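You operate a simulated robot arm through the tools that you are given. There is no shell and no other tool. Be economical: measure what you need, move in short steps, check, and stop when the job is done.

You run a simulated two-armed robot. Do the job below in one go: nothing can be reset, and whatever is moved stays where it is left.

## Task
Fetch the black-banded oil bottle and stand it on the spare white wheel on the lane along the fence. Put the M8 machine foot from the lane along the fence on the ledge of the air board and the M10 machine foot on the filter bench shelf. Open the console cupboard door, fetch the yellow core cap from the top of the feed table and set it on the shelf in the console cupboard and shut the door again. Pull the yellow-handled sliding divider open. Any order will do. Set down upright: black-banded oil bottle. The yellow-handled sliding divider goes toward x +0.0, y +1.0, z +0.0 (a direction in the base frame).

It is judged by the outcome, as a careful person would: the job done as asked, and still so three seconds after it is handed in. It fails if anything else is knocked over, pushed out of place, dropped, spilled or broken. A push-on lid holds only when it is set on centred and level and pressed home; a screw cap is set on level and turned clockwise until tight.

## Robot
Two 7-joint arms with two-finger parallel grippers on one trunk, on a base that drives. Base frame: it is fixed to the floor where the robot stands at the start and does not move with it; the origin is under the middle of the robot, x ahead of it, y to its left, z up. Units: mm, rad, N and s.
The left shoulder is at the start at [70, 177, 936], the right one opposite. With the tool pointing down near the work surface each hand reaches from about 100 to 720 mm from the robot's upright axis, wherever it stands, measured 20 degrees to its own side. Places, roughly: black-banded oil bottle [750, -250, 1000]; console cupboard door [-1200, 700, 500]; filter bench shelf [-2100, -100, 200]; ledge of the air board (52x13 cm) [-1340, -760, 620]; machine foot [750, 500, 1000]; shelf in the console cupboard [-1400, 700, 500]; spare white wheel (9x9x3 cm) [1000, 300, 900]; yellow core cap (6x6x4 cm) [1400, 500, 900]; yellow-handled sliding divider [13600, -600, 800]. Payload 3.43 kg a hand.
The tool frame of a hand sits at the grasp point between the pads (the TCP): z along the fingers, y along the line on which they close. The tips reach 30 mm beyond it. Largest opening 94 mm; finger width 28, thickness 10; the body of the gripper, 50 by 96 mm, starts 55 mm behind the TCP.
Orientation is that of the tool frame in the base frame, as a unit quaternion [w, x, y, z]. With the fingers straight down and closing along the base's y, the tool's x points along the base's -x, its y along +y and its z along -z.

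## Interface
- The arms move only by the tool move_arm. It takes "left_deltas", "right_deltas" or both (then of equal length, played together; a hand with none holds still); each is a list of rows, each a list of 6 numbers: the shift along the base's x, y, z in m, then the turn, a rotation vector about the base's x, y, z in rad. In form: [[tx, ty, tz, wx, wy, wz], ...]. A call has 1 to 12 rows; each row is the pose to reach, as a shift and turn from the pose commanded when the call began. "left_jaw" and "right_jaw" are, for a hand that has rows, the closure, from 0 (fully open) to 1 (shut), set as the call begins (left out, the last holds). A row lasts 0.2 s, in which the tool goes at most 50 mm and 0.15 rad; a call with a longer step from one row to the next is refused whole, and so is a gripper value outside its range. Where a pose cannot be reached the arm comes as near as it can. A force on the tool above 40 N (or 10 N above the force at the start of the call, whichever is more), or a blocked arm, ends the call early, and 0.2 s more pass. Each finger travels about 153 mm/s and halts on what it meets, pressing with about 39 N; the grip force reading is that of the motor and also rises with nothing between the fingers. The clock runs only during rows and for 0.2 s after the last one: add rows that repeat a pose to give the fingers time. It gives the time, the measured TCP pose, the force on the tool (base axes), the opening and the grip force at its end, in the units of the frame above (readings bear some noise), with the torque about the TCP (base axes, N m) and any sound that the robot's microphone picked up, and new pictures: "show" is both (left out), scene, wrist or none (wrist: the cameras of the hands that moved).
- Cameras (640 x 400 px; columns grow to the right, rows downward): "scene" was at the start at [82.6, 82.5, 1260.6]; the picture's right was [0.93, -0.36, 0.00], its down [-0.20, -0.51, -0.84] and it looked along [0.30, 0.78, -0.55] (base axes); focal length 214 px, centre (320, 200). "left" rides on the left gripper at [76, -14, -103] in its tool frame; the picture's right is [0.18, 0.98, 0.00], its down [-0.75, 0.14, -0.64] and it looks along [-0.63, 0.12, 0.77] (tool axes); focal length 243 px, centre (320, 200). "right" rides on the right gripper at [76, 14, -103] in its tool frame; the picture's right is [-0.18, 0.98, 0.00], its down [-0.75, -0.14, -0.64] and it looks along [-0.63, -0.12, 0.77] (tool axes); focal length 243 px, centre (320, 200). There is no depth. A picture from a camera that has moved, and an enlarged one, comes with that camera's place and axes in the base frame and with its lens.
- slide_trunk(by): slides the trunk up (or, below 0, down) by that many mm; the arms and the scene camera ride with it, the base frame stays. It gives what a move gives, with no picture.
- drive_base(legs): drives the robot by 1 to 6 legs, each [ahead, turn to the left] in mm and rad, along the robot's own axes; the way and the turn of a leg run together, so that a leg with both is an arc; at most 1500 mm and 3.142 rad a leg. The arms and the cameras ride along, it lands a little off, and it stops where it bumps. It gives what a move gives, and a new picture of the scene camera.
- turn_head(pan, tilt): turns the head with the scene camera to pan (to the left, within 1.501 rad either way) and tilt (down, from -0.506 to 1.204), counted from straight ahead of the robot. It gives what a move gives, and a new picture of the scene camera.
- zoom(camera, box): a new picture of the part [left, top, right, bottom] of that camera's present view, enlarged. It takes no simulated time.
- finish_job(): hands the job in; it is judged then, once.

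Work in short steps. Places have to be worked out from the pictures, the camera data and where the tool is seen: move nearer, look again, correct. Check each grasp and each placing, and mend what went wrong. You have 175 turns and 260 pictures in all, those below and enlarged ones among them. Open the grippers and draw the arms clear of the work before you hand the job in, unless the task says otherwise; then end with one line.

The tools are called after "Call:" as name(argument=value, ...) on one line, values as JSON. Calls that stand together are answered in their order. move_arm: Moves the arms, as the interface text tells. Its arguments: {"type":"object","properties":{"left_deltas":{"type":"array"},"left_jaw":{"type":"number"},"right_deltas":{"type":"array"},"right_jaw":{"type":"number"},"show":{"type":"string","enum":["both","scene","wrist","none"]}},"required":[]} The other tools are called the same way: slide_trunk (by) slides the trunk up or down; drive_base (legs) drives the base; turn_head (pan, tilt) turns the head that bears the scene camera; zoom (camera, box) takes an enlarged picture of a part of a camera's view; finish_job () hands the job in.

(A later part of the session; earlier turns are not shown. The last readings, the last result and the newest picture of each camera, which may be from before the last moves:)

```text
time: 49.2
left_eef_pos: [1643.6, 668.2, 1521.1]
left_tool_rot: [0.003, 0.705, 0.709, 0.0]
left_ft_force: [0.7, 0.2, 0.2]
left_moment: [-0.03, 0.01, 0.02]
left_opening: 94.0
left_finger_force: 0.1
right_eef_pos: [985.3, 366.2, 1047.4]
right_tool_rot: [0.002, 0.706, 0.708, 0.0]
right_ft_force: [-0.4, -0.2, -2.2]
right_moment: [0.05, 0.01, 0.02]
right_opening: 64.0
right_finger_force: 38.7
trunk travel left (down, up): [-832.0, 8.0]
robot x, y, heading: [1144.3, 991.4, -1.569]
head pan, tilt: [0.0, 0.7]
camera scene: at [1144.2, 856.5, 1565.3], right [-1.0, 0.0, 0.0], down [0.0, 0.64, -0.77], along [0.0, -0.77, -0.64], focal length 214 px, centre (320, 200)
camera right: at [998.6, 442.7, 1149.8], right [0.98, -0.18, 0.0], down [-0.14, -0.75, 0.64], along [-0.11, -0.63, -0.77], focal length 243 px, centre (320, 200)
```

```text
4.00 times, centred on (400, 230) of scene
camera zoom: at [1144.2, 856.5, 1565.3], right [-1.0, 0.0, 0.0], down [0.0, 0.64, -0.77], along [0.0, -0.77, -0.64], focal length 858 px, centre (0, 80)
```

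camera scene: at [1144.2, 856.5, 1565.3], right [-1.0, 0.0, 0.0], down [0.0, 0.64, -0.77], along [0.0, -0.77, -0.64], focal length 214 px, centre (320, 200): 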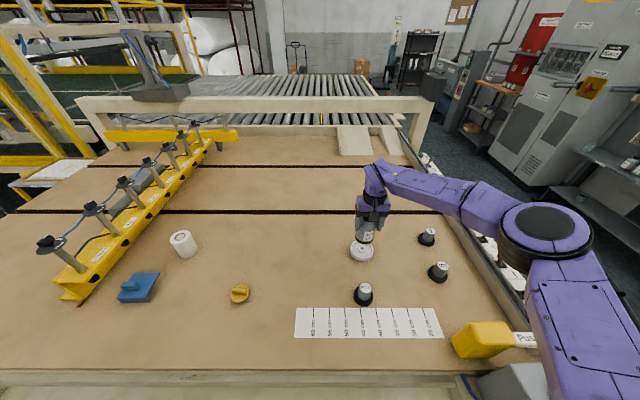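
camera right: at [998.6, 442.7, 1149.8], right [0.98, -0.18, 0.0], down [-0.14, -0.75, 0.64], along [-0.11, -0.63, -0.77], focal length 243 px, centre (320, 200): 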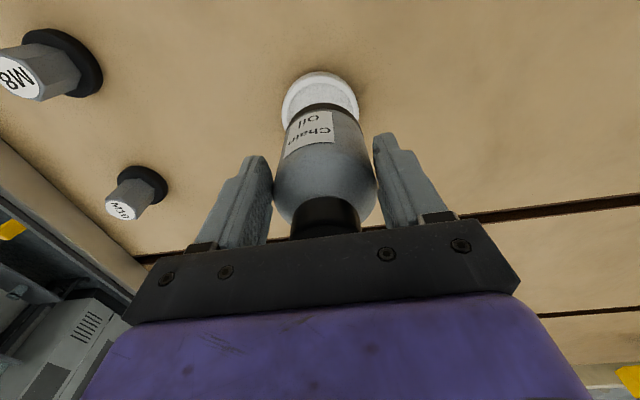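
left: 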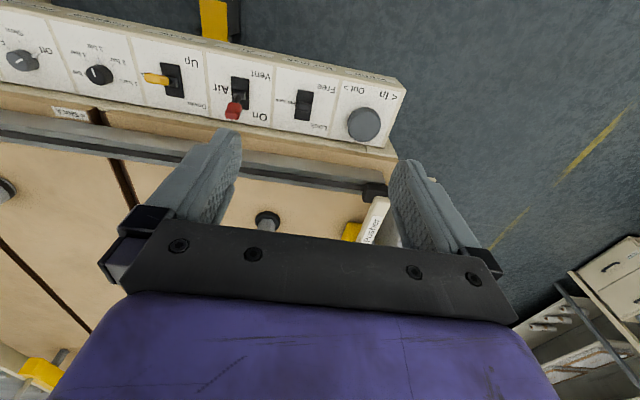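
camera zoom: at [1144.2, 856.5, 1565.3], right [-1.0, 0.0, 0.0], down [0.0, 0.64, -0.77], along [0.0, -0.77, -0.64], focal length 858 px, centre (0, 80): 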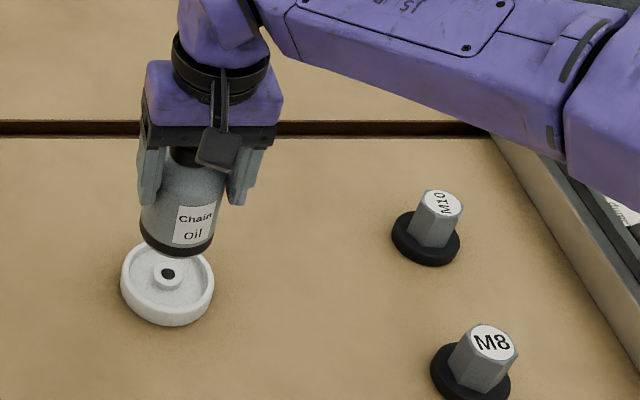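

Bottle base and wheel line up within ~2-3 mm both in scene and wrist views. I lower 55 mm and look again.

Call:
move_arm(right_deltas=[[0, 0, -0.03, 0, 0, 0], [0, 0, -0.055, 0, 0, 0], [0, 0, -0.055, 0, 0, 0]])

Call:
zoom(camera="scene", box=[330, 210, 394, 270])

Call:
zoom(camera="right", box=[240, 30, 400, 130])

```text
time: 50.0
left_eef_pos: [1643.9, 668.0, 1520.2]
left_tool_rot: [0.002, 0.705, 0.71, 0.0]
left_ft_force: [1.0, 0.6, 0.6]
left_moment: [0.0, -0.01, 0.04]
left_opening: 94.0
left_finger_force: 0.1
right_eef_pos: [985.1, 365.4, 993.2]
right_tool_rot: [0.001, 0.706, 0.708, 0.001]
right_ft_force: [-0.2, -0.2, -2.9]
right_moment: [0.08, 0.01, -0.01]
right_opening: 63.7
right_finger_force: 39.0
trunk travel left (down, up): [-832.0, 8.0]
robot x, y, heading: [1146.5, 992.0, -1.57]
head pan, tilt: [0.0, 0.7]
camera scene: at [1145.1, 855.5, 1565.2], right [-1.0, 0.0, 0.0], down [0.0, 0.64, -0.76], along [0.0, -0.76, -0.64], focal length 214 px, centre (320, 200)
camera right: at [998.9, 442.0, 1095.2], right [0.98, -0.18, 0.0], down [-0.14, -0.75, 0.64], along [-0.11, -0.63, -0.77], focal length 243 px, centre (320, 200)
```

scene: 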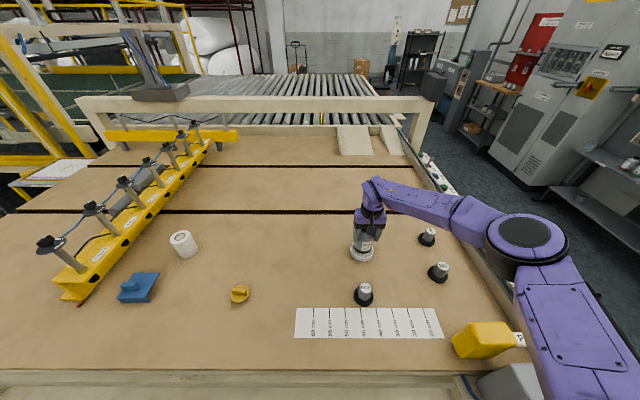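
right: 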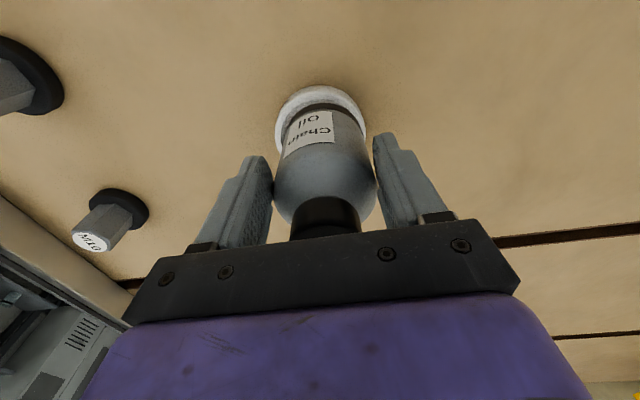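

```text
6.67 times, centred on (362, 240) of scene
camera zoom: at [1145.1, 855.5, 1565.2], right [-1.0, 0.0, 0.0], down [0.0, 0.64, -0.76], along [0.0, -0.76, -0.64], focal length 1430 px, centre (40, -67)
```

zoom: 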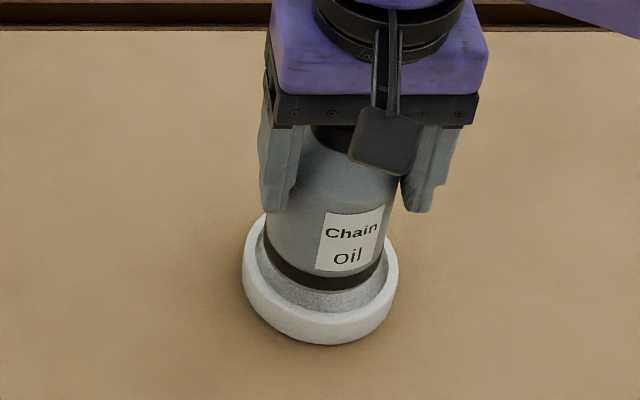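

```text
4.00 times, centred on (320, 80) of right
camera zoom: at [998.9, 442.0, 1095.2], right [0.98, -0.18, 0.0], down [-0.14, -0.75, 0.64], along [-0.11, -0.63, -0.77], focal length 970 px, centre (320, 680)
```

zoom: 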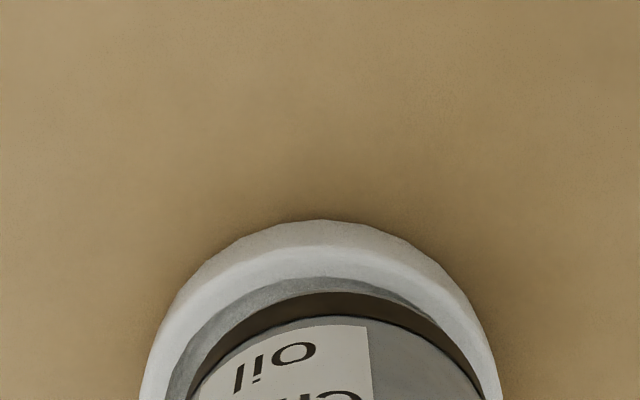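

Alignment looks good laterally within ~2 mm. I lower in small increments watching the force.

Call:
move_arm(right_deltas=[[0, 0, -0.004, 0, 0, 0], [0, 0, -0.008, 0, 0, 0], [0, 0, -0.01, 0, 0, 0], [0, 0, -0.012, 0, 0, 0], [0, 0, -0.012, 0, 0, 0]], show="none")

Call:
zoom(camera="scene", box=[330, 210, 394, 270])

Call:
zoom(camera="right", box=[240, 60, 400, 160])

```text
time: 51.2
left_eef_pos: [1643.7, 667.9, 1519.0]
left_tool_rot: [0.001, 0.705, 0.709, 0.001]
left_ft_force: [0.4, 0.0, 0.3]
left_moment: [-0.04, 0.01, 0.01]
left_opening: 94.1
left_finger_force: 0.1
right_eef_pos: [985.1, 364.9, 980.4]
right_tool_rot: [0.001, 0.705, 0.709, 0.0]
right_ft_force: [-0.1, 0.4, -2.9]
right_moment: [0.05, 0.0, 0.01]
right_opening: 63.6
right_finger_force: 39.2
trunk travel left (down, up): [-832.0, 8.0]
robot x, y, heading: [1144.9, 992.8, -1.569]
head pan, tilt: [0.0, 0.7]
```

```text
6.67 times, centred on (362, 240) of scene
camera zoom: at [1144.7, 855.4, 1565.2], right [-1.0, 0.0, 0.0], down [0.0, 0.64, -0.76], along [0.0, -0.76, -0.64], focal length 1430 px, centre (40, -67)
```

zoom: 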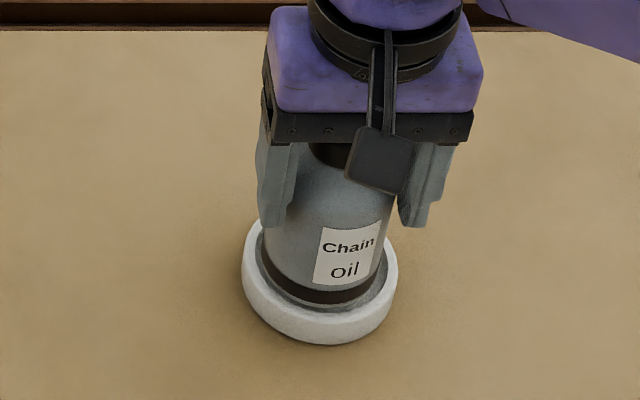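

```text
4.00 times, centred on (320, 110) of right
camera zoom: at [998.5, 441.6, 1082.3], right [0.98, -0.18, 0.0], down [-0.14, -0.75, 0.64], along [-0.11, -0.63, -0.77], focal length 970 px, centre (320, 560)
```

zoom: 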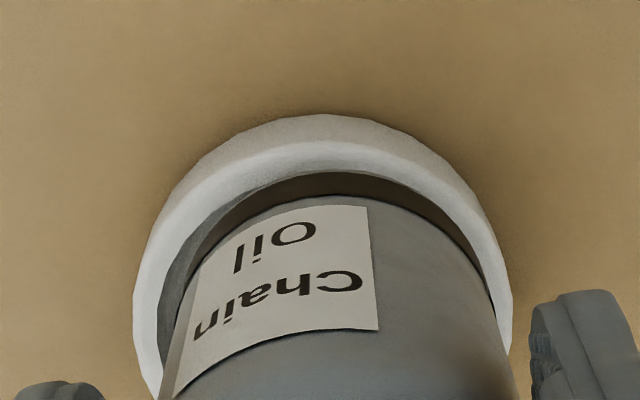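

It's centred and about to enter the wheel's recess. I keep lowering in 2 mm steps.

Call:
move_arm(right_deltas=[[0, 0, -0.002, 0, 0, 0], [0, 0, -0.004, 0, 0, 0], [0, 0, -0.006, 0, 0, 0], [0, 0, -0.006, 0, 0, 0]], show="none")

Call:
zoom(camera="scene", box=[330, 210, 394, 270])

```text
time: 52.2
left_eef_pos: [1645.6, 666.0, 1518.5]
left_tool_rot: [0.001, 0.705, 0.71, -0.001]
left_ft_force: [0.4, 0.5, -0.4]
left_moment: [-0.01, 0.01, -0.01]
left_opening: 94.1
left_finger_force: 0.1
right_eef_pos: [984.7, 366.1, 974.0]
right_tool_rot: [0.001, 0.706, 0.708, 0.001]
right_ft_force: [-0.3, -0.4, -2.4]
right_moment: [0.04, -0.03, 0.02]
right_opening: 63.7
right_finger_force: 39.5
trunk travel left (down, up): [-832.0, 8.0]
robot x, y, heading: [1144.4, 994.8, -1.572]
head pan, tilt: [0.0, 0.7]
```

```text
6.67 times, centred on (362, 240) of scene
camera zoom: at [1144.6, 855.3, 1565.2], right [-1.0, 0.0, 0.0], down [0.0, 0.64, -0.76], along [0.0, -0.76, -0.64], focal length 1430 px, centre (40, -67)
```

zoom: 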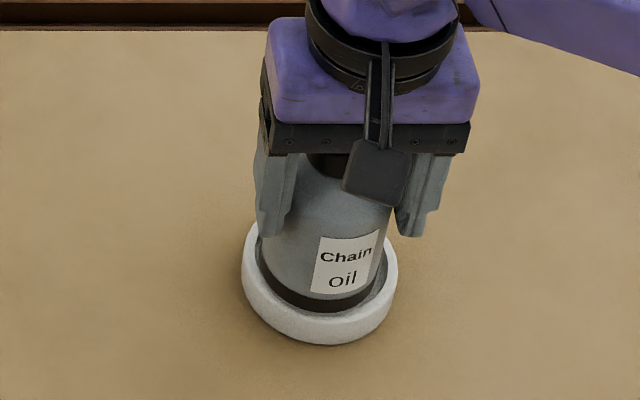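

The bottle sits ~2.5 mm too far +x now; I shift −2.5 mm and continue lowering.

Call:
move_arm(right_deltas=[[-0.0025, 0, 0, 0, 0, 0], [-0.0025, 0, -0.003, 0, 0, 0], [-0.0025, 0, -0.006, 0, 0, 0], [-0.0025, 0, -0.006, 0, 0, 0]], show="none")

Call:
zoom(camera="scene", box=[330, 210, 394, 270])

Call:
zoom(camera="right", box=[240, 60, 400, 160])

```text
time: 53.2
left_eef_pos: [1644.1, 670.5, 1521.7]
left_tool_rot: [0.003, 0.705, 0.709, -0.001]
left_ft_force: [0.3, 0.7, -0.2]
left_moment: [0.03, 0.02, 0.0]
left_opening: 94.0
left_finger_force: 0.1
right_eef_pos: [982.5, 365.5, 972.4]
right_tool_rot: [0.004, 0.706, 0.708, -0.002]
right_ft_force: [-2.0, -3.4, 22.2]
right_moment: [-0.46, 0.3, -0.04]
right_opening: 63.7
right_finger_force: 39.1
trunk travel left (down, up): [-832.0, 8.0]
robot x, y, heading: [1146.9, 989.4, -1.571]
head pan, tilt: [0.0, 0.7]
```

```text
6.67 times, centred on (362, 240) of scene
camera zoom: at [1145.3, 859.5, 1565.9], right [-1.0, 0.0, 0.0], down [0.0, 0.64, -0.77], along [0.0, -0.77, -0.64], focal length 1430 px, centre (40, -67)
```

zoom: 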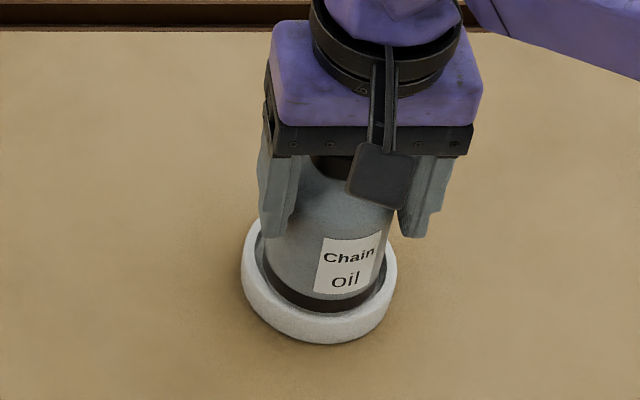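

```text
4.00 times, centred on (320, 110) of right
camera zoom: at [996.6, 443.6, 1073.4], right [0.98, -0.18, 0.0], down [-0.14, -0.75, 0.65], along [-0.11, -0.64, -0.76], focal length 970 px, centre (320, 560)
```

zoom: 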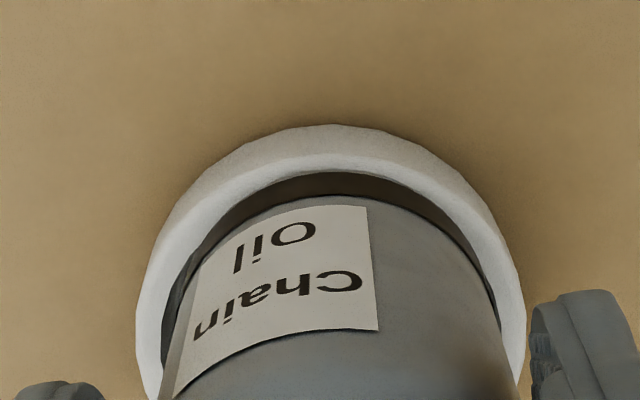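

Contact (25 N) near the bottle axis, i.e. on the wheel's hub, centred. I relax the push and open slightly.

Call:
move_arm(right_deltas=[[0, 0, 0.003, 0, 0, 0], [0, 0, 0.0035, 0, 0, 0]], show="none")

Call:
move_arm(right_deltas=[[0, 0, 0, 0, 0, 0], [0, 0, 0, 0, 0, 0]], right_jaw=0.24, show="none")

Call:
zoom(camera="scene", box=[330, 210, 394, 270])

Call:
zoom(camera="right", box=[240, 60, 400, 160])

```text
time: 53.8
left_eef_pos: [1644.9, 668.4, 1520.8]
left_tool_rot: [0.002, 0.705, 0.709, 0.0]
left_ft_force: [-0.4, -0.2, -0.6]
left_moment: [0.03, -0.01, -0.03]
left_opening: 93.9
left_finger_force: 0.1
right_eef_pos: [983.4, 366.5, 972.2]
right_tool_rot: [0.002, 0.705, 0.709, 0.001]
right_ft_force: [-0.9, -4.9, 14.0]
right_moment: [-0.84, 0.06, -0.02]
right_opening: 63.9
right_finger_force: 39.1
trunk travel left (down, up): [-832.0, 8.0]
robot x, y, heading: [1147.0, 992.5, -1.568]
head pan, tilt: [0.0, 0.7]
```

```text
time: 54.4
left_eef_pos: [1644.2, 669.4, 1519.8]
left_tool_rot: [0.002, 0.705, 0.709, -0.001]
left_ft_force: [1.0, 0.1, -0.6]
left_moment: [0.04, 0.01, 0.03]
left_opening: 93.8
left_finger_force: 0.0
right_eef_pos: [982.9, 367.1, 970.3]
right_tool_rot: [0.001, 0.705, 0.709, 0.0]
right_ft_force: [0.8, -0.1, 7.9]
right_moment: [-0.08, 0.23, -0.01]
right_opening: 71.0
right_finger_force: 0.1
trunk travel left (down, up): [-832.0, 8.0]
robot x, y, heading: [1142.4, 992.3, -1.57]
head pan, tilt: [0.0, 0.7]
```

```text
6.67 times, centred on (362, 240) of scene
camera zoom: at [1145.4, 857.5, 1565.3], right [-1.0, 0.0, 0.0], down [0.0, 0.64, -0.77], along [0.0, -0.77, -0.64], focal length 1430 px, centre (40, -67)
```

zoom: 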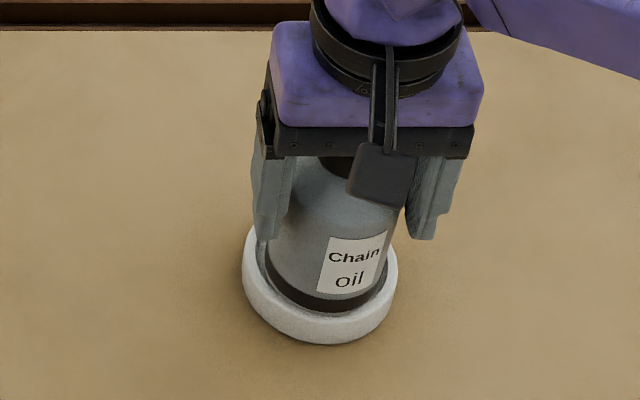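

```text
4.00 times, centred on (320, 110) of right
camera zoom: at [996.8, 443.5, 1073.6], right [0.98, -0.18, 0.0], down [-0.14, -0.75, 0.64], along [-0.11, -0.63, -0.77], focal length 970 px, centre (320, 560)
```

zoom: 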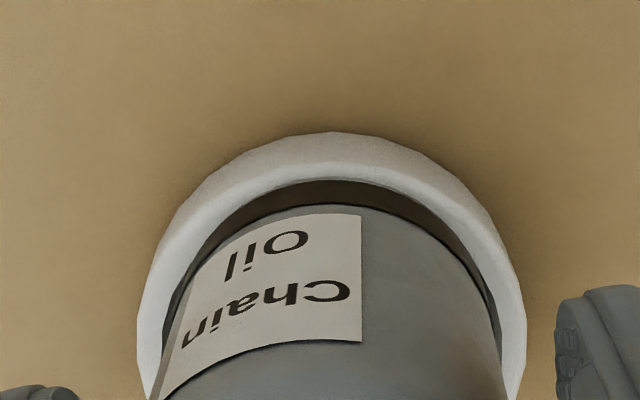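

The bottle is seated in the wheel; gripper body lightly touches the cap. I rise, open fully and lift away.

Call:
move_arm(right_deltas=[[0, 0, 0.006, 0, 0, 0], [0, 0, 0.008, 0, 0, 0]], right_jaw=0.15, show="none")

Call:
move_arm(right_deltas=[[0, 0, 0.01, 0, 0, 0], [0, 0, 0.05, 0, 0, 0], [0, 0, 0.09, 0, 0, 0], [0, 0, 0.13, 0, 0, 0], [0, 0.04, 0.15, 0, 0, 0], [0, 0.08, 0.15, 0, 0, 0]], right_jaw=0)

Call:
zoom(camera="scene", box=[330, 200, 394, 260])

```text
time: 55.0
left_eef_pos: [1644.0, 668.3, 1520.4]
left_tool_rot: [0.002, 0.705, 0.709, -0.001]
left_ft_force: [0.0, -0.3, 0.1]
left_moment: [0.03, 0.0, 0.02]
left_opening: 93.9
left_finger_force: 0.0
right_eef_pos: [982.2, 365.7, 979.7]
right_tool_rot: [0.001, 0.706, 0.708, 0.0]
right_ft_force: [-0.5, 0.3, 0.1]
right_moment: [0.0, 0.0, -0.02]
right_opening: 79.7
right_finger_force: 0.0
trunk travel left (down, up): [-832.0, 8.0]
robot x, y, heading: [1142.3, 992.3, -1.57]
head pan, tilt: [0.0, 0.7]
```

```text
time: 56.4
left_eef_pos: [1642.3, 670.9, 1522.0]
left_tool_rot: [0.003, 0.705, 0.709, -0.001]
left_ft_force: [0.0, 0.0, -1.1]
left_moment: [-0.04, -0.01, -0.02]
left_opening: 94.3
left_finger_force: 0.0
right_eef_pos: [981.5, 448.1, 1132.9]
right_tool_rot: [0.001, 0.705, 0.709, 0.0]
right_ft_force: [-0.3, -1.0, 0.4]
right_moment: [-0.01, -0.03, 0.0]
right_opening: 94.1
right_finger_force: 0.2
right hand out of reach, approached as far as the arm can: row 4
trunk travel left (down, up): [-832.0, 8.0]
robot x, y, heading: [1145.7, 992.1, -1.57]
head pan, tilt: [0.0, 0.7]
camera scene: at [1143.8, 859.2, 1565.6], right [-1.0, 0.0, 0.0], down [0.0, 0.64, -0.77], along [0.0, -0.77, -0.64], focal length 214 px, centre (320, 200)
camera right: at [994.9, 525.0, 1235.2], right [0.98, -0.18, 0.0], down [-0.14, -0.75, 0.64], along [-0.11, -0.63, -0.77], focal length 243 px, centre (320, 200)
```

scene: 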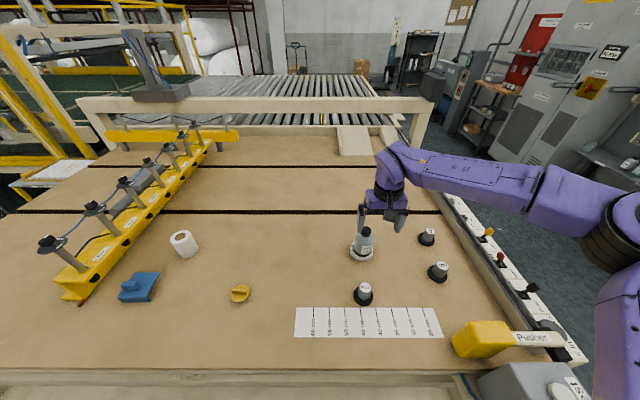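
right: 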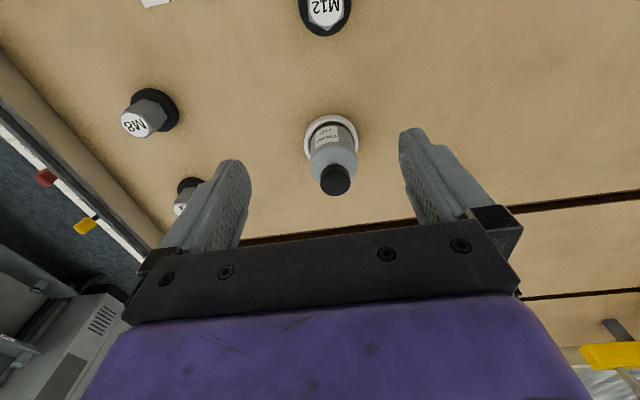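

```text
6.67 times, centred on (362, 230) of scene
camera zoom: at [1143.8, 859.2, 1565.6], right [-1.0, 0.0, 0.0], down [0.0, 0.64, -0.77], along [0.0, -0.77, -0.64], focal length 1430 px, centre (40, 0)
```

zoom: 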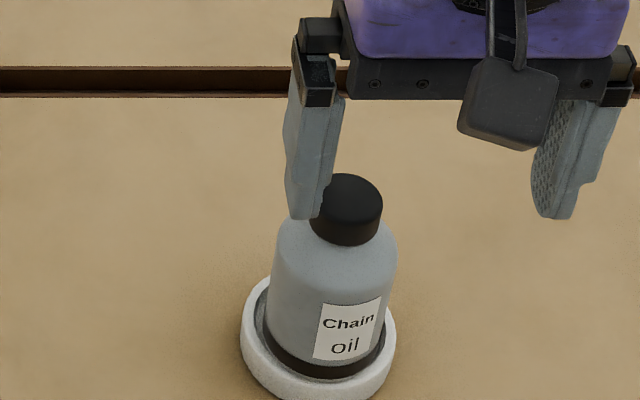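

Bottle stands upright in the wheel. M8 is the front-near foot, M10 next to it. The cap is within left-hand reach from here; I look at it closely and bring the left hand over it.

Call:
zoom(camera="scene", box=[200, 260, 280, 320])

Call:
move_arm(left_deltas=[[-0.03, -0.01, -0.03, 0, 0, 0], [-0.06, -0.02, -0.06, 0, 0, 0], [-0.09, -0.03, -0.09, 0, 0, 0], [-0.12, -0.04, -0.12, 0, 0, 0], [-0.15, -0.05, -0.15, 0, 0, 0], [-0.18, -0.06, -0.18, 0, 0, 0], [-0.2, -0.07, -0.22, 0, 0, 0], [-0.22, -0.08, -0.26, 0, 0, 0], [-0.24, -0.08, -0.3, 0, 0, 0], [-0.24, -0.08, -0.34, 0, 0, 0], [-0.24, -0.08, -0.38, 0, 0, 0], [-0.24, -0.08, -0.38, 0, 0, 0]])

```text
6.67 times, centred on (240, 290) of scene
camera zoom: at [1143.8, 859.2, 1565.6], right [-1.0, 0.0, 0.0], down [0.0, 0.64, -0.77], along [0.0, -0.77, -0.64], focal length 1430 px, centre (853, -400)
```

zoom: 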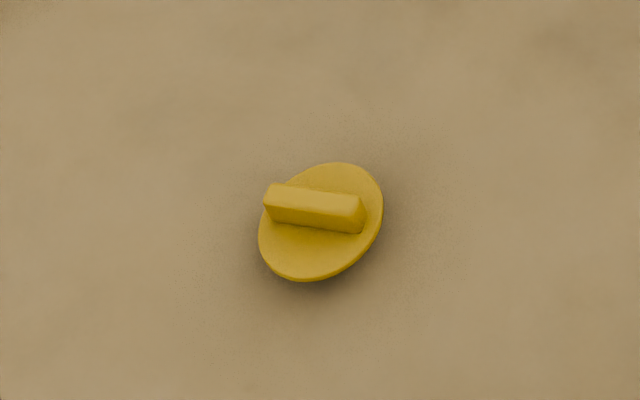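

```text
time: 59.0
left_eef_pos: [1401.2, 587.7, 1139.9]
left_tool_rot: [-0.003, 0.703, 0.711, -0.006]
left_ft_force: [0.7, -0.2, -0.5]
left_moment: [-0.02, 0.01, 0.0]
left_opening: 93.8
left_finger_force: 0.1
left hand out of reach, approached as far as the arm can: row 4, 5, 6, 7, 8, 9, 10
right_eef_pos: [981.2, 444.8, 1130.4]
right_tool_rot: [0.0, 0.706, 0.708, 0.001]
right_ft_force: [-0.6, -0.8, 0.7]
right_moment: [-0.04, 0.01, 0.02]
right_opening: 94.0
right_finger_force: 0.1
trunk travel left (down, up): [-832.0, 8.0]
robot x, y, heading: [1143.2, 988.8, -1.568]
head pan, tilt: [0.0, 0.7]
camera scene: at [1144.0, 855.6, 1565.2], right [-1.0, 0.0, 0.0], down [0.0, 0.64, -0.76], along [0.0, -0.76, -0.64], focal length 214 px, centre (320, 200)
camera left: at [1388.1, 664.1, 1242.6], right [0.98, 0.19, -0.01], down [0.16, -0.75, 0.64], along [0.11, -0.63, -0.77], focal length 243 px, centre (320, 200)
```

scene: 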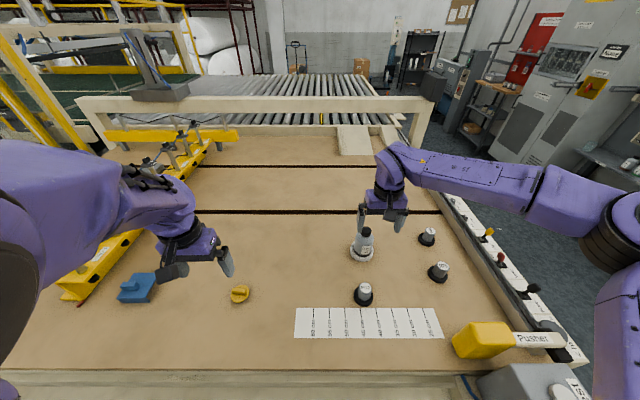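
left: 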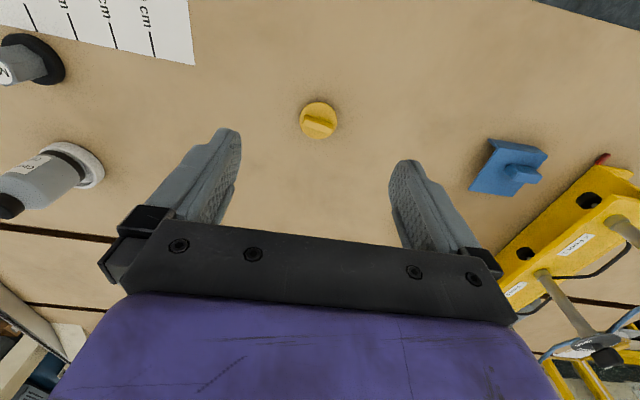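

The cap has a bar handle on top; since its grasp depends on the cupboard's room I'll return for it. Both hands are free, so I do the far divider now: lift and tuck the hands, back out, and turn down the aisle.

Call:
move_arm(left_deltas=[[0, 0.03, 0.03, 0, 0, 0], [-0.03, 0.06, 0.04, 0, 0, 0], [-0.05, 0.1, 0.04, 0, 0, 0]], right_deltas=[[0, 0.03, 0.02, 0, 0, 0], [0.01, 0.06, 0.03, 0, 0, 0], [0.02, 0.1, 0.03, 0, 0, 0]], show="none")

Call:
drive_base(legs=[[-550, 0], [0, 1.72]])

Call:
turn_head(pan=0.0, tilt=0.2)

```text
time: 59.8
left_eef_pos: [1394.8, 599.3, 1120.5]
left_tool_rot: [-0.007, 0.701, 0.713, -0.006]
left_ft_force: [0.1, 0.5, -0.5]
left_moment: [-0.01, 0.0, 0.0]
left_opening: 94.2
left_finger_force: 0.1
left hand out of reach, approached as far as the arm can: row 1, 2, 3
right_eef_pos: [1000.2, 547.2, 1161.7]
right_tool_rot: [0.001, 0.706, 0.708, 0.0]
right_ft_force: [0.2, -0.4, 0.5]
right_moment: [0.0, 0.0, -0.03]
right_opening: 94.3
right_finger_force: 0.1
trunk travel left (down, up): [-832.0, 8.0]
robot x, y, heading: [1143.1, 991.7, -1.568]
head pan, tilt: [0.0, 0.7]
```

```text
time: 67.1
left_eef_pos: [1488.8, 1844.2, 1121.6]
left_tool_rot: [0.002, -0.086, 0.996, -0.01]
left_ft_force: [-0.2, -0.3, 0.3]
left_moment: [0.01, -0.02, 0.01]
left_opening: 93.9
left_finger_force: 0.0
right_eef_pos: [1603.7, 1463.7, 1159.6]
right_tool_rot: [0.002, -0.084, 0.997, 0.001]
right_ft_force: [-0.1, 0.2, 0.4]
right_moment: [-0.02, -0.04, -0.01]
right_opening: 94.2
right_finger_force: 0.1
trunk travel left (down, up): [-832.0, 8.0]
robot x, y, heading: [1139.1, 1533.6, 0.167]
head pan, tilt: [0.0, 0.7]
camera scene: at [1273.9, 1555.2, 1565.3], right [0.16, -0.99, 0.0], down [-0.64, -0.11, -0.76], along [0.75, 0.13, -0.64], focal length 214 px, centre (320, 200)
```

scene: 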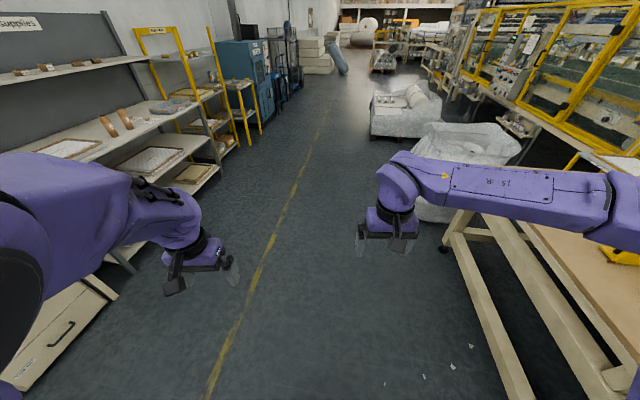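

```text
time: 68.0
left_eef_pos: [1488.6, 1843.0, 1121.2]
left_tool_rot: [0.002, -0.087, 0.996, -0.012]
left_ft_force: [0.3, -0.2, 0.2]
left_moment: [-0.01, 0.01, 0.0]
left_opening: 94.0
left_finger_force: 0.1
right_eef_pos: [1603.4, 1464.9, 1160.4]
right_tool_rot: [0.001, -0.084, 0.997, 0.001]
right_ft_force: [-0.6, -0.7, 0.3]
right_moment: [-0.01, 0.01, 0.0]
right_opening: 93.8
right_finger_force: 0.1
trunk travel left (down, up): [-832.0, 8.0]
robot x, y, heading: [1141.9, 1533.1, 0.164]
head pan, tilt: [0.0, 0.201]
camera scene: at [1282.0, 1556.8, 1610.6], right [0.16, -0.99, 0.0], down [-0.2, -0.03, -0.98], along [0.97, 0.16, -0.2], focal length 214 px, centre (320, 200)
```

scene: 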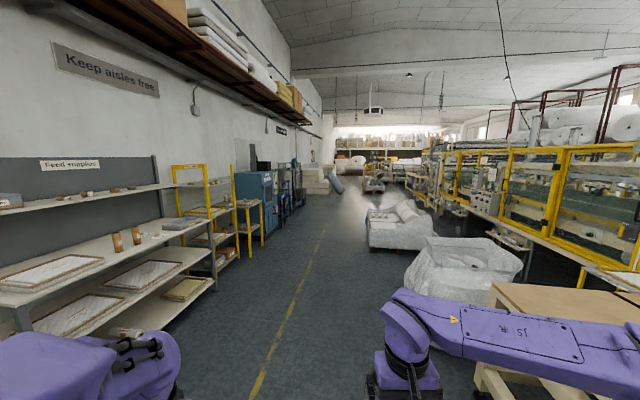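

Aisle is clear along y≈1780. I drive down it.

Call:
drive_base(legs=[[1500, 0], [0, -0.164], [1500, 0], [1500, 0], [1000, 0]])

```text
time: 95.1
left_eef_pos: [7030.0, 2072.0, 1122.5]
left_tool_rot: [0.001, -0.021, 1.0, -0.012]
left_ft_force: [0.5, 0.1, 0.3]
left_moment: [0.0, 0.0, -0.05]
left_opening: 93.9
left_finger_force: 0.0
right_eef_pos: [7094.5, 1681.9, 1161.5]
right_tool_rot: [0.001, -0.018, 1.0, 0.001]
right_ft_force: [0.3, 0.4, -0.9]
right_moment: [0.03, -0.02, 0.0]
right_opening: 94.1
right_finger_force: 0.1
trunk travel left (down, up): [-832.0, 8.0]
robot x, y, heading: [6643.7, 1812.3, 0.033]
head pan, tilt: [0.0, 0.201]
camera scene: at [6788.5, 1815.0, 1610.8], right [0.03, -1.0, 0.0], down [-0.2, -0.01, -0.98], along [0.98, 0.03, -0.2], focal length 214 px, centre (320, 200)
```

scene: 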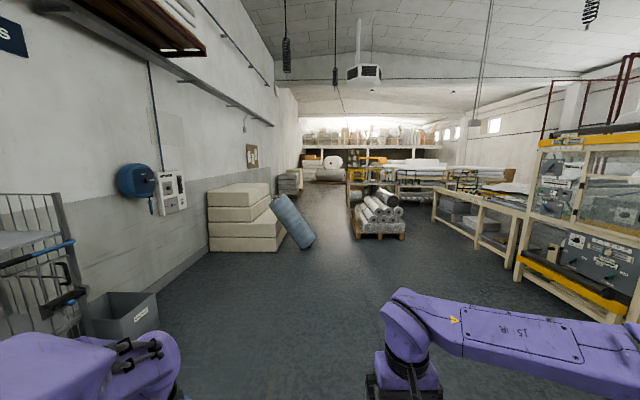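

I zoom in ahead-right to find the yellow-handled divider.

Call:
zoom(camera="scene", box=[330, 120, 490, 220])

```text
4.00 times, centred on (410, 170) of scene
camera zoom: at [6788.5, 1815.0, 1610.8], right [0.03, -1.0, 0.0], down [-0.2, -0.01, -0.98], along [0.98, 0.03, -0.2], focal length 858 px, centre (-40, 320)
```

zoom: 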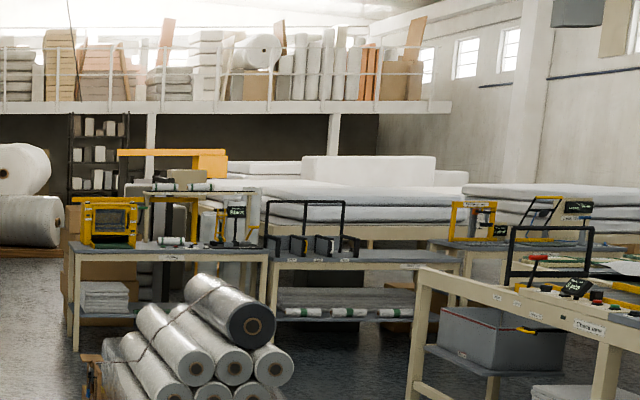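

The divider should be on the bench beyond the roll pallet. I drive diagonally across open floor to (10000,-390).

Call:
drive_base(legs=[[0, -0.614], [1340, 0], [1340, 0], [1340, 0], [0, 0.57]])

```text
time: 117.6
left_eef_pos: [10448.3, -40.6, 1121.9]
left_tool_rot: [0.001, -0.02, 1.0, -0.013]
left_ft_force: [0.2, -0.1, 0.5]
left_moment: [-0.01, 0.01, -0.01]
left_opening: 93.9
left_finger_force: 0.0
right_eef_pos: [10512.5, -427.4, 1160.0]
right_tool_rot: [0.001, -0.017, 1.0, 0.002]
right_ft_force: [-0.7, 0.5, -0.4]
right_moment: [0.02, 0.01, 0.01]
right_opening: 94.1
right_finger_force: 0.0
trunk travel left (down, up): [-832.0, 8.0]
robot x, y, heading: [10060.9, -300.9, 0.03]
head pan, tilt: [0.0, 0.201]
camera scene: at [10205.8, -295.4, 1610.7], right [0.03, -1.0, 0.0], down [-0.2, -0.01, -0.98], along [0.98, 0.03, -0.2], focal length 214 px, centre (320, 200)
```

scene: 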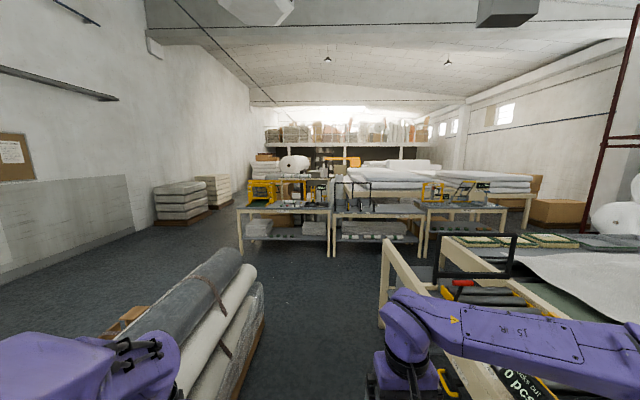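

Corridor is clear ahead. I zoom on the target bench.

Call:
zoom(camera="scene", box=[320, 160, 480, 260])

Call:
drive_base(legs=[[1500, -0.03]])

Call:
turn_head(pan=-0.2, tilt=0.35)

Call:
zoom(camera="scene", box=[200, 100, 440, 250])

```text
4.00 times, centred on (400, 210) of scene
camera zoom: at [10205.8, -295.4, 1610.7], right [0.03, -1.0, 0.0], down [-0.2, -0.01, -0.98], along [0.98, 0.03, -0.2], focal length 858 px, centre (0, 160)
```

zoom: 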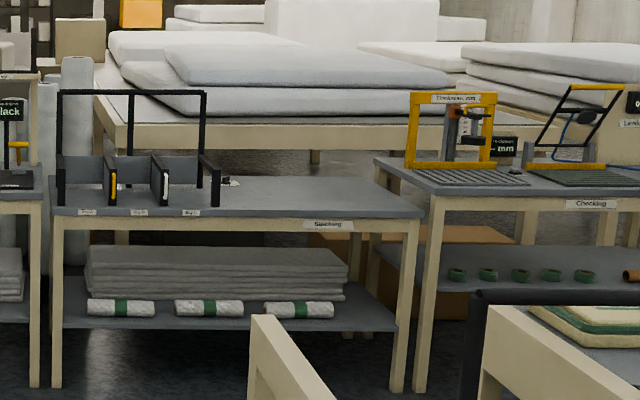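

```text
time: 125.1
left_eef_pos: [11943.8, 42.7, 1120.7]
left_tool_rot: [0.001, -0.036, 0.999, -0.013]
left_ft_force: [0.3, -0.6, -1.0]
left_moment: [0.0, 0.01, 0.05]
left_opening: 94.0
left_finger_force: 0.0
right_eef_pos: [12018.8, -343.4, 1162.0]
right_tool_rot: [0.002, -0.032, 0.999, 0.002]
right_ft_force: [-0.4, -0.8, 0.0]
right_moment: [-0.05, -0.02, 0.04]
right_opening: 94.0
right_finger_force: 0.1
trunk travel left (down, up): [-832.0, 8.0]
robot x, y, heading: [11570.4, -222.4, 0.06]
head pan, tilt: [0.0, 0.201]
camera scene: at [11709.9, -219.7, 1610.7], right [0.06, -1.0, 0.0], down [-0.2, -0.01, -0.98], along [0.98, 0.06, -0.2], focal length 214 px, centre (320, 200)
```

scene: 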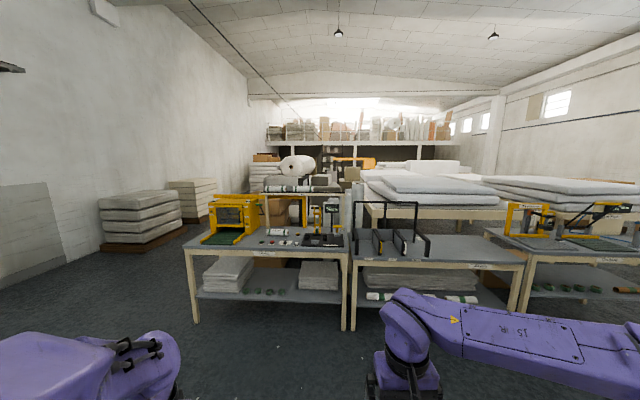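

```text
time: 125.8
left_eef_pos: [11945.8, 42.7, 1121.9]
left_tool_rot: [0.001, -0.035, 0.999, -0.013]
left_ft_force: [-0.1, 0.5, -0.4]
left_moment: [-0.01, 0.0, 0.01]
left_opening: 93.6
left_finger_force: 0.1
right_eef_pos: [12019.8, -344.6, 1159.9]
right_tool_rot: [0.001, -0.032, 0.999, 0.001]
right_ft_force: [0.3, -0.2, 0.7]
right_moment: [0.0, 0.0, 0.01]
right_opening: 94.4
right_finger_force: 0.1
trunk travel left (down, up): [-832.0, 8.0]
robot x, y, heading: [11564.6, -230.0, 0.067]
head pan, tilt: [-0.201, 0.351]
camera scene: at [11709.8, -238.3, 1596.7], right [-0.14, -0.99, 0.0], down [-0.34, 0.05, -0.94], along [0.93, -0.13, -0.34], focal length 214 px, centre (320, 200)
```

scene: 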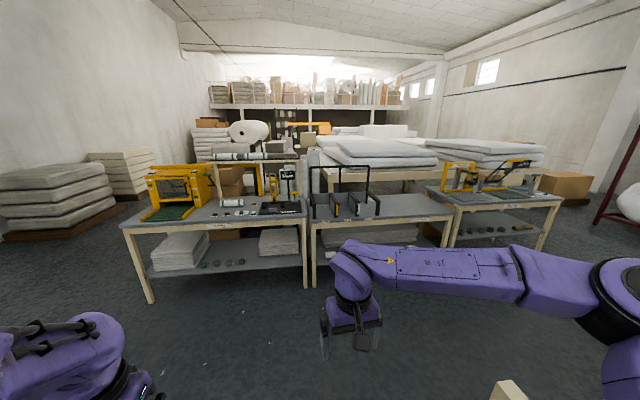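

```text
2.67 times, centred on (320, 175) of scene
camera zoom: at [11709.8, -238.3, 1596.7], right [-0.14, -0.99, 0.0], down [-0.34, 0.05, -0.94], along [0.93, -0.13, -0.34], focal length 572 px, centre (320, 267)
```

zoom: 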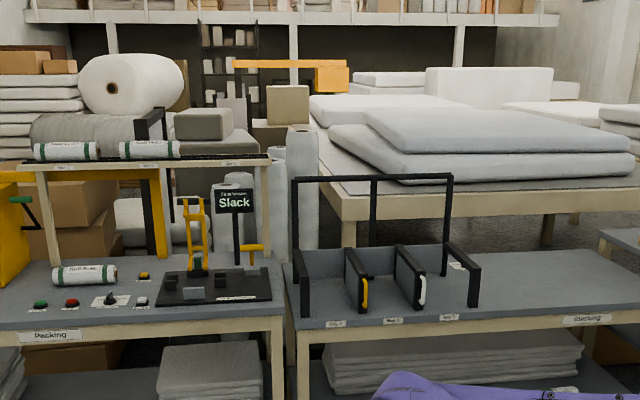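

The yellow-handled divider in the rack is at ≈(13550,-655,~810). I drive up to about (13000,-450) facing it.

Call:
drive_base(legs=[[0, -0.22], [1430, 0], [0, 0.153]])

Call:
turn_head(pan=-0.3, tilt=0.75)

Call:
zoom(camera="scene", box=[200, 80, 440, 230])

```text
time: 134.4
left_eef_pos: [13392.2, -198.4, 1122.0]
left_tool_rot: [0.0, -0.006, 1.0, -0.012]
left_ft_force: [-0.3, -0.7, -0.1]
left_moment: [0.05, -0.03, -0.02]
left_opening: 94.0
left_finger_force: 0.0
right_eef_pos: [13444.5, -590.7, 1160.6]
right_tool_rot: [0.001, -0.002, 1.0, 0.001]
right_ft_force: [-0.1, -0.3, 0.2]
right_moment: [0.0, 0.01, 0.01]
right_opening: 93.9
right_finger_force: 0.0
trunk travel left (down, up): [-832.0, 8.0]
robot x, y, heading: [12999.3, -446.9, 0.002]
head pan, tilt: [-0.201, 0.351]
camera scene: at [13140.4, -466.8, 1596.6], right [-0.2, -0.98, 0.0], down [-0.34, 0.07, -0.94], along [0.92, -0.18, -0.34], focal length 214 px, centre (320, 200)
```

scene: 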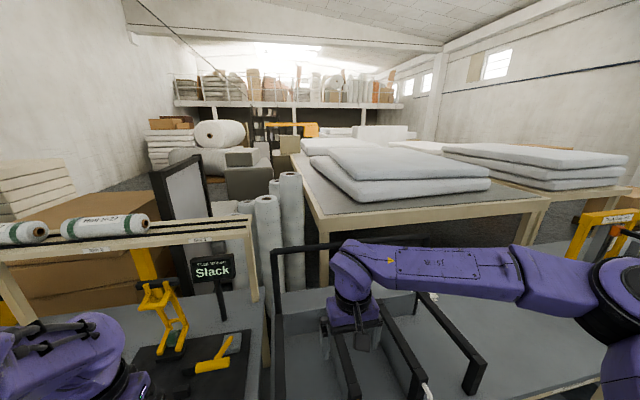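

```text
time: 135.3
left_eef_pos: [13392.1, -196.7, 1121.9]
left_tool_rot: [0.0, -0.006, 1.0, -0.014]
left_ft_force: [-0.7, -0.4, -0.3]
left_moment: [-0.02, -0.01, -0.01]
left_opening: 94.2
left_finger_force: 0.0
right_eef_pos: [13444.6, -588.5, 1160.6]
right_tool_rot: [0.001, -0.002, 1.0, 0.001]
right_ft_force: [-0.1, -0.5, 0.3]
right_moment: [-0.01, 0.03, 0.02]
right_opening: 94.1
right_finger_force: 0.1
trunk travel left (down, up): [-832.0, 8.0]
robot x, y, heading: [12996.1, -448.0, 0.009]
head pan, tilt: [-0.3, 0.75]
camera scene: at [13128.6, -470.0, 1561.1], right [-0.29, -0.96, 0.0], down [-0.65, 0.2, -0.73], along [0.7, -0.21, -0.68], focal length 214 px, centre (320, 200)
```

scene: 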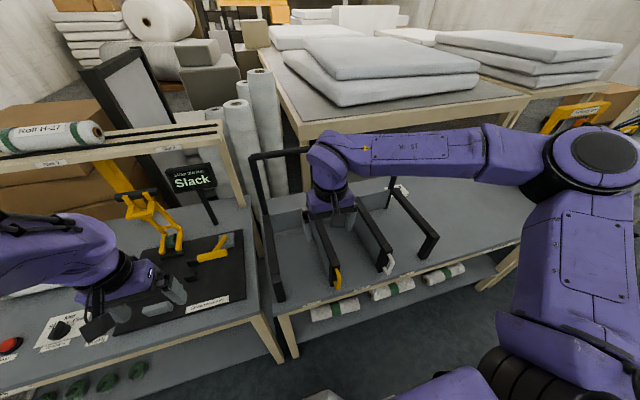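

```text
2.67 times, centred on (320, 155) of scene
camera zoom: at [13128.6, -470.0, 1561.1], right [-0.29, -0.96, 0.0], down [-0.65, 0.2, -0.73], along [0.7, -0.21, -0.68], focal length 572 px, centre (320, 320)
```

zoom: 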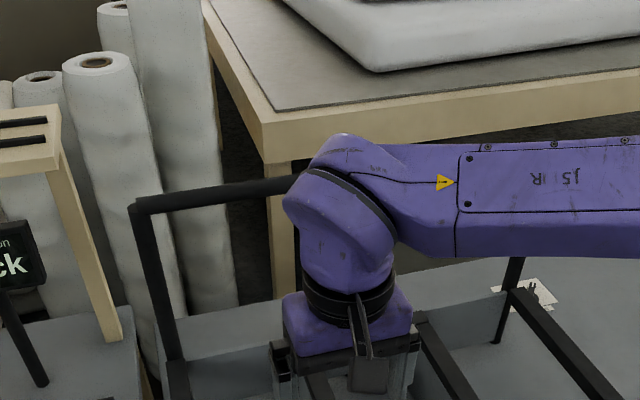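

I lower the right hand somewhat over the front of the rack to view the divider with the wrist camera.

Call:
move_arm(right_deltas=[[-0.01, -0.015, -0.04, 0, 0, 0], [-0.02, -0.03, -0.08, 0, 0, 0], [-0.03, -0.045, -0.12, 0, 0, 0], [-0.03, -0.045, -0.12, 0, 0, 0]])

```text
time: 136.3
left_eef_pos: [13391.2, -197.3, 1122.3]
left_tool_rot: [0.001, -0.006, 1.0, -0.014]
left_ft_force: [0.4, 0.1, -0.4]
left_moment: [0.04, -0.02, -0.02]
left_opening: 93.8
left_finger_force: 0.1
right_eef_pos: [13415.0, -635.3, 1039.6]
right_tool_rot: [0.001, -0.002, 1.0, 0.001]
right_ft_force: [0.4, 0.7, -0.6]
right_moment: [0.0, 0.02, 0.0]
right_opening: 94.3
right_finger_force: 0.2
trunk travel left (down, up): [-832.0, 8.0]
robot x, y, heading: [12995.8, -445.3, 0.005]
head pan, tilt: [-0.3, 0.75]
camera scene: at [13128.4, -470.6, 1561.0], right [-0.29, -0.96, 0.0], down [-0.65, 0.2, -0.73], along [0.7, -0.21, -0.68], focal length 214 px, centre (320, 200)
camera right: at [13338.2, -621.4, 1142.3], right [0.18, 0.98, 0.0], down [0.75, -0.14, 0.64], along [0.63, -0.11, -0.77], focal length 243 px, centre (320, 200)
```

scene: 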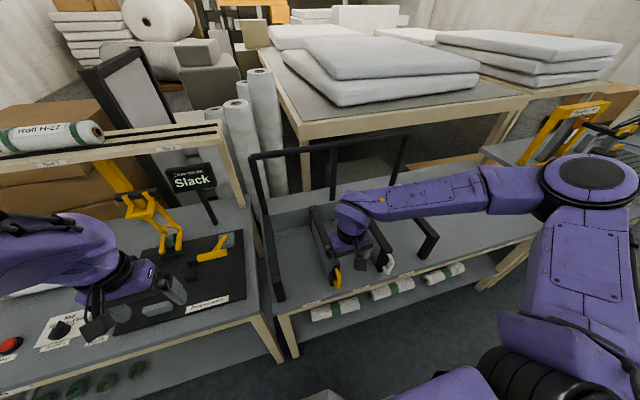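
right: 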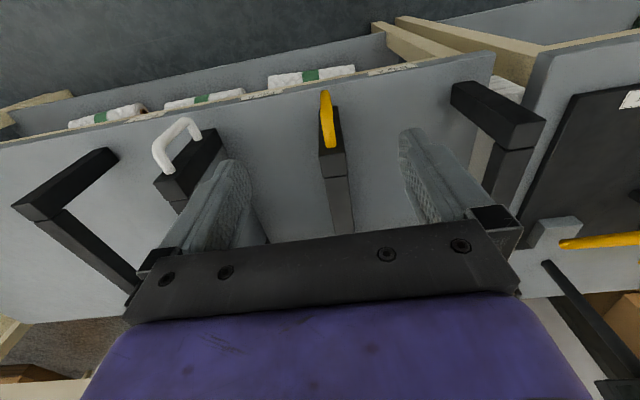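

Handle triangulates to ≈(13466,-635,822) with the panel behind it between my fingers. I move ahead 105 mm and down to z≈935 to straddle the panel's top.

Call:
move_arm(right_deltas=[[0.04, 0, -0.02, 0, 0, 0], [0.08, 0, -0.04, 0, 0, 0], [0.105, 0, -0.07, 0, 0, 0], [0.105, 0, -0.105, 0, 0, 0], [0.105, 0, -0.105, 0, 0, 0]])

Call:
zoom(camera="scene", box=[280, 180, 440, 300])

```text
time: 137.5
left_eef_pos: [13391.2, -197.3, 1121.7]
left_tool_rot: [0.0, -0.005, 1.0, -0.013]
left_ft_force: [0.2, 0.5, -0.3]
left_moment: [-0.02, -0.02, 0.01]
left_opening: 93.7
left_finger_force: 0.1
right_eef_pos: [13519.5, -634.1, 936.7]
right_tool_rot: [0.001, -0.003, 1.0, 0.001]
right_ft_force: [-0.3, 0.3, -0.6]
right_moment: [0.01, 0.01, -0.02]
right_opening: 94.0
right_finger_force: 0.0
trunk travel left (down, up): [-832.0, 8.0]
robot x, y, heading: [12999.2, -448.5, 0.007]
head pan, tilt: [-0.3, 0.75]
camera scene: at [13128.2, -470.5, 1561.1], right [-0.29, -0.96, 0.0], down [-0.65, 0.2, -0.73], along [0.7, -0.21, -0.68], focal length 214 px, centre (320, 200)
camera right: at [13443.4, -620.4, 1038.7], right [0.18, 0.98, 0.0], down [0.75, -0.14, 0.64], along [0.63, -0.11, -0.77], focal length 243 px, centre (320, 200)
```

scene: 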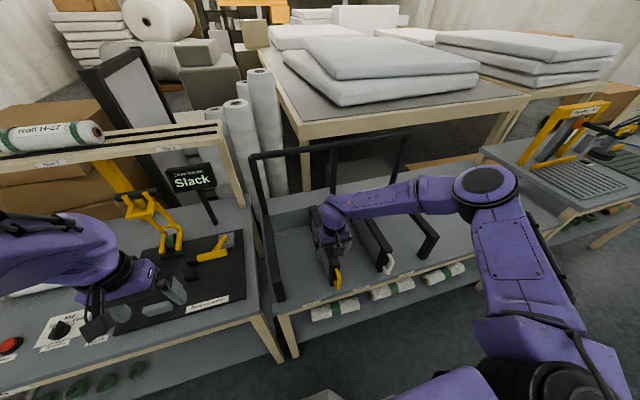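
right: 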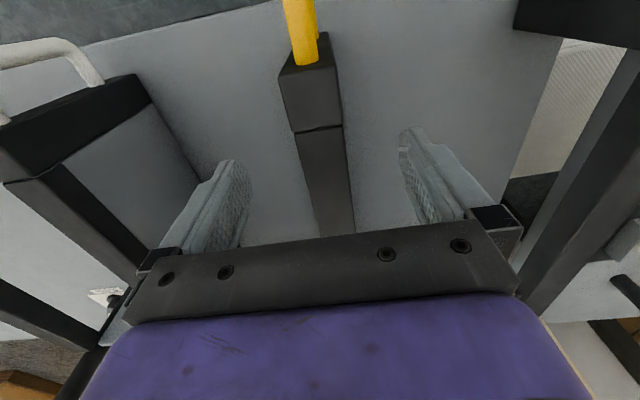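

```text
3.33 times, centred on (360, 240) of scene
camera zoom: at [13128.2, -470.5, 1561.1], right [-0.29, -0.96, 0.0], down [-0.65, 0.2, -0.73], along [0.7, -0.21, -0.68], focal length 715 px, centre (187, 67)
```

zoom: 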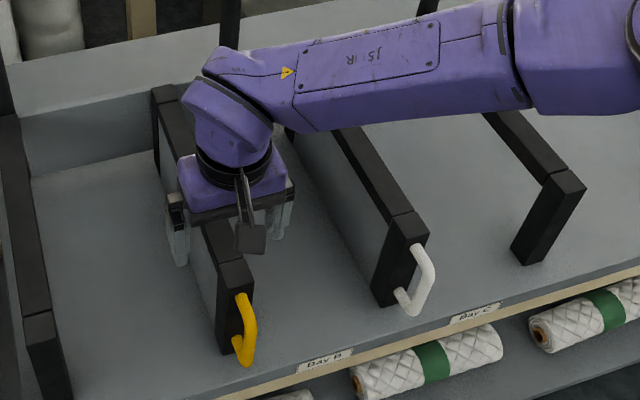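

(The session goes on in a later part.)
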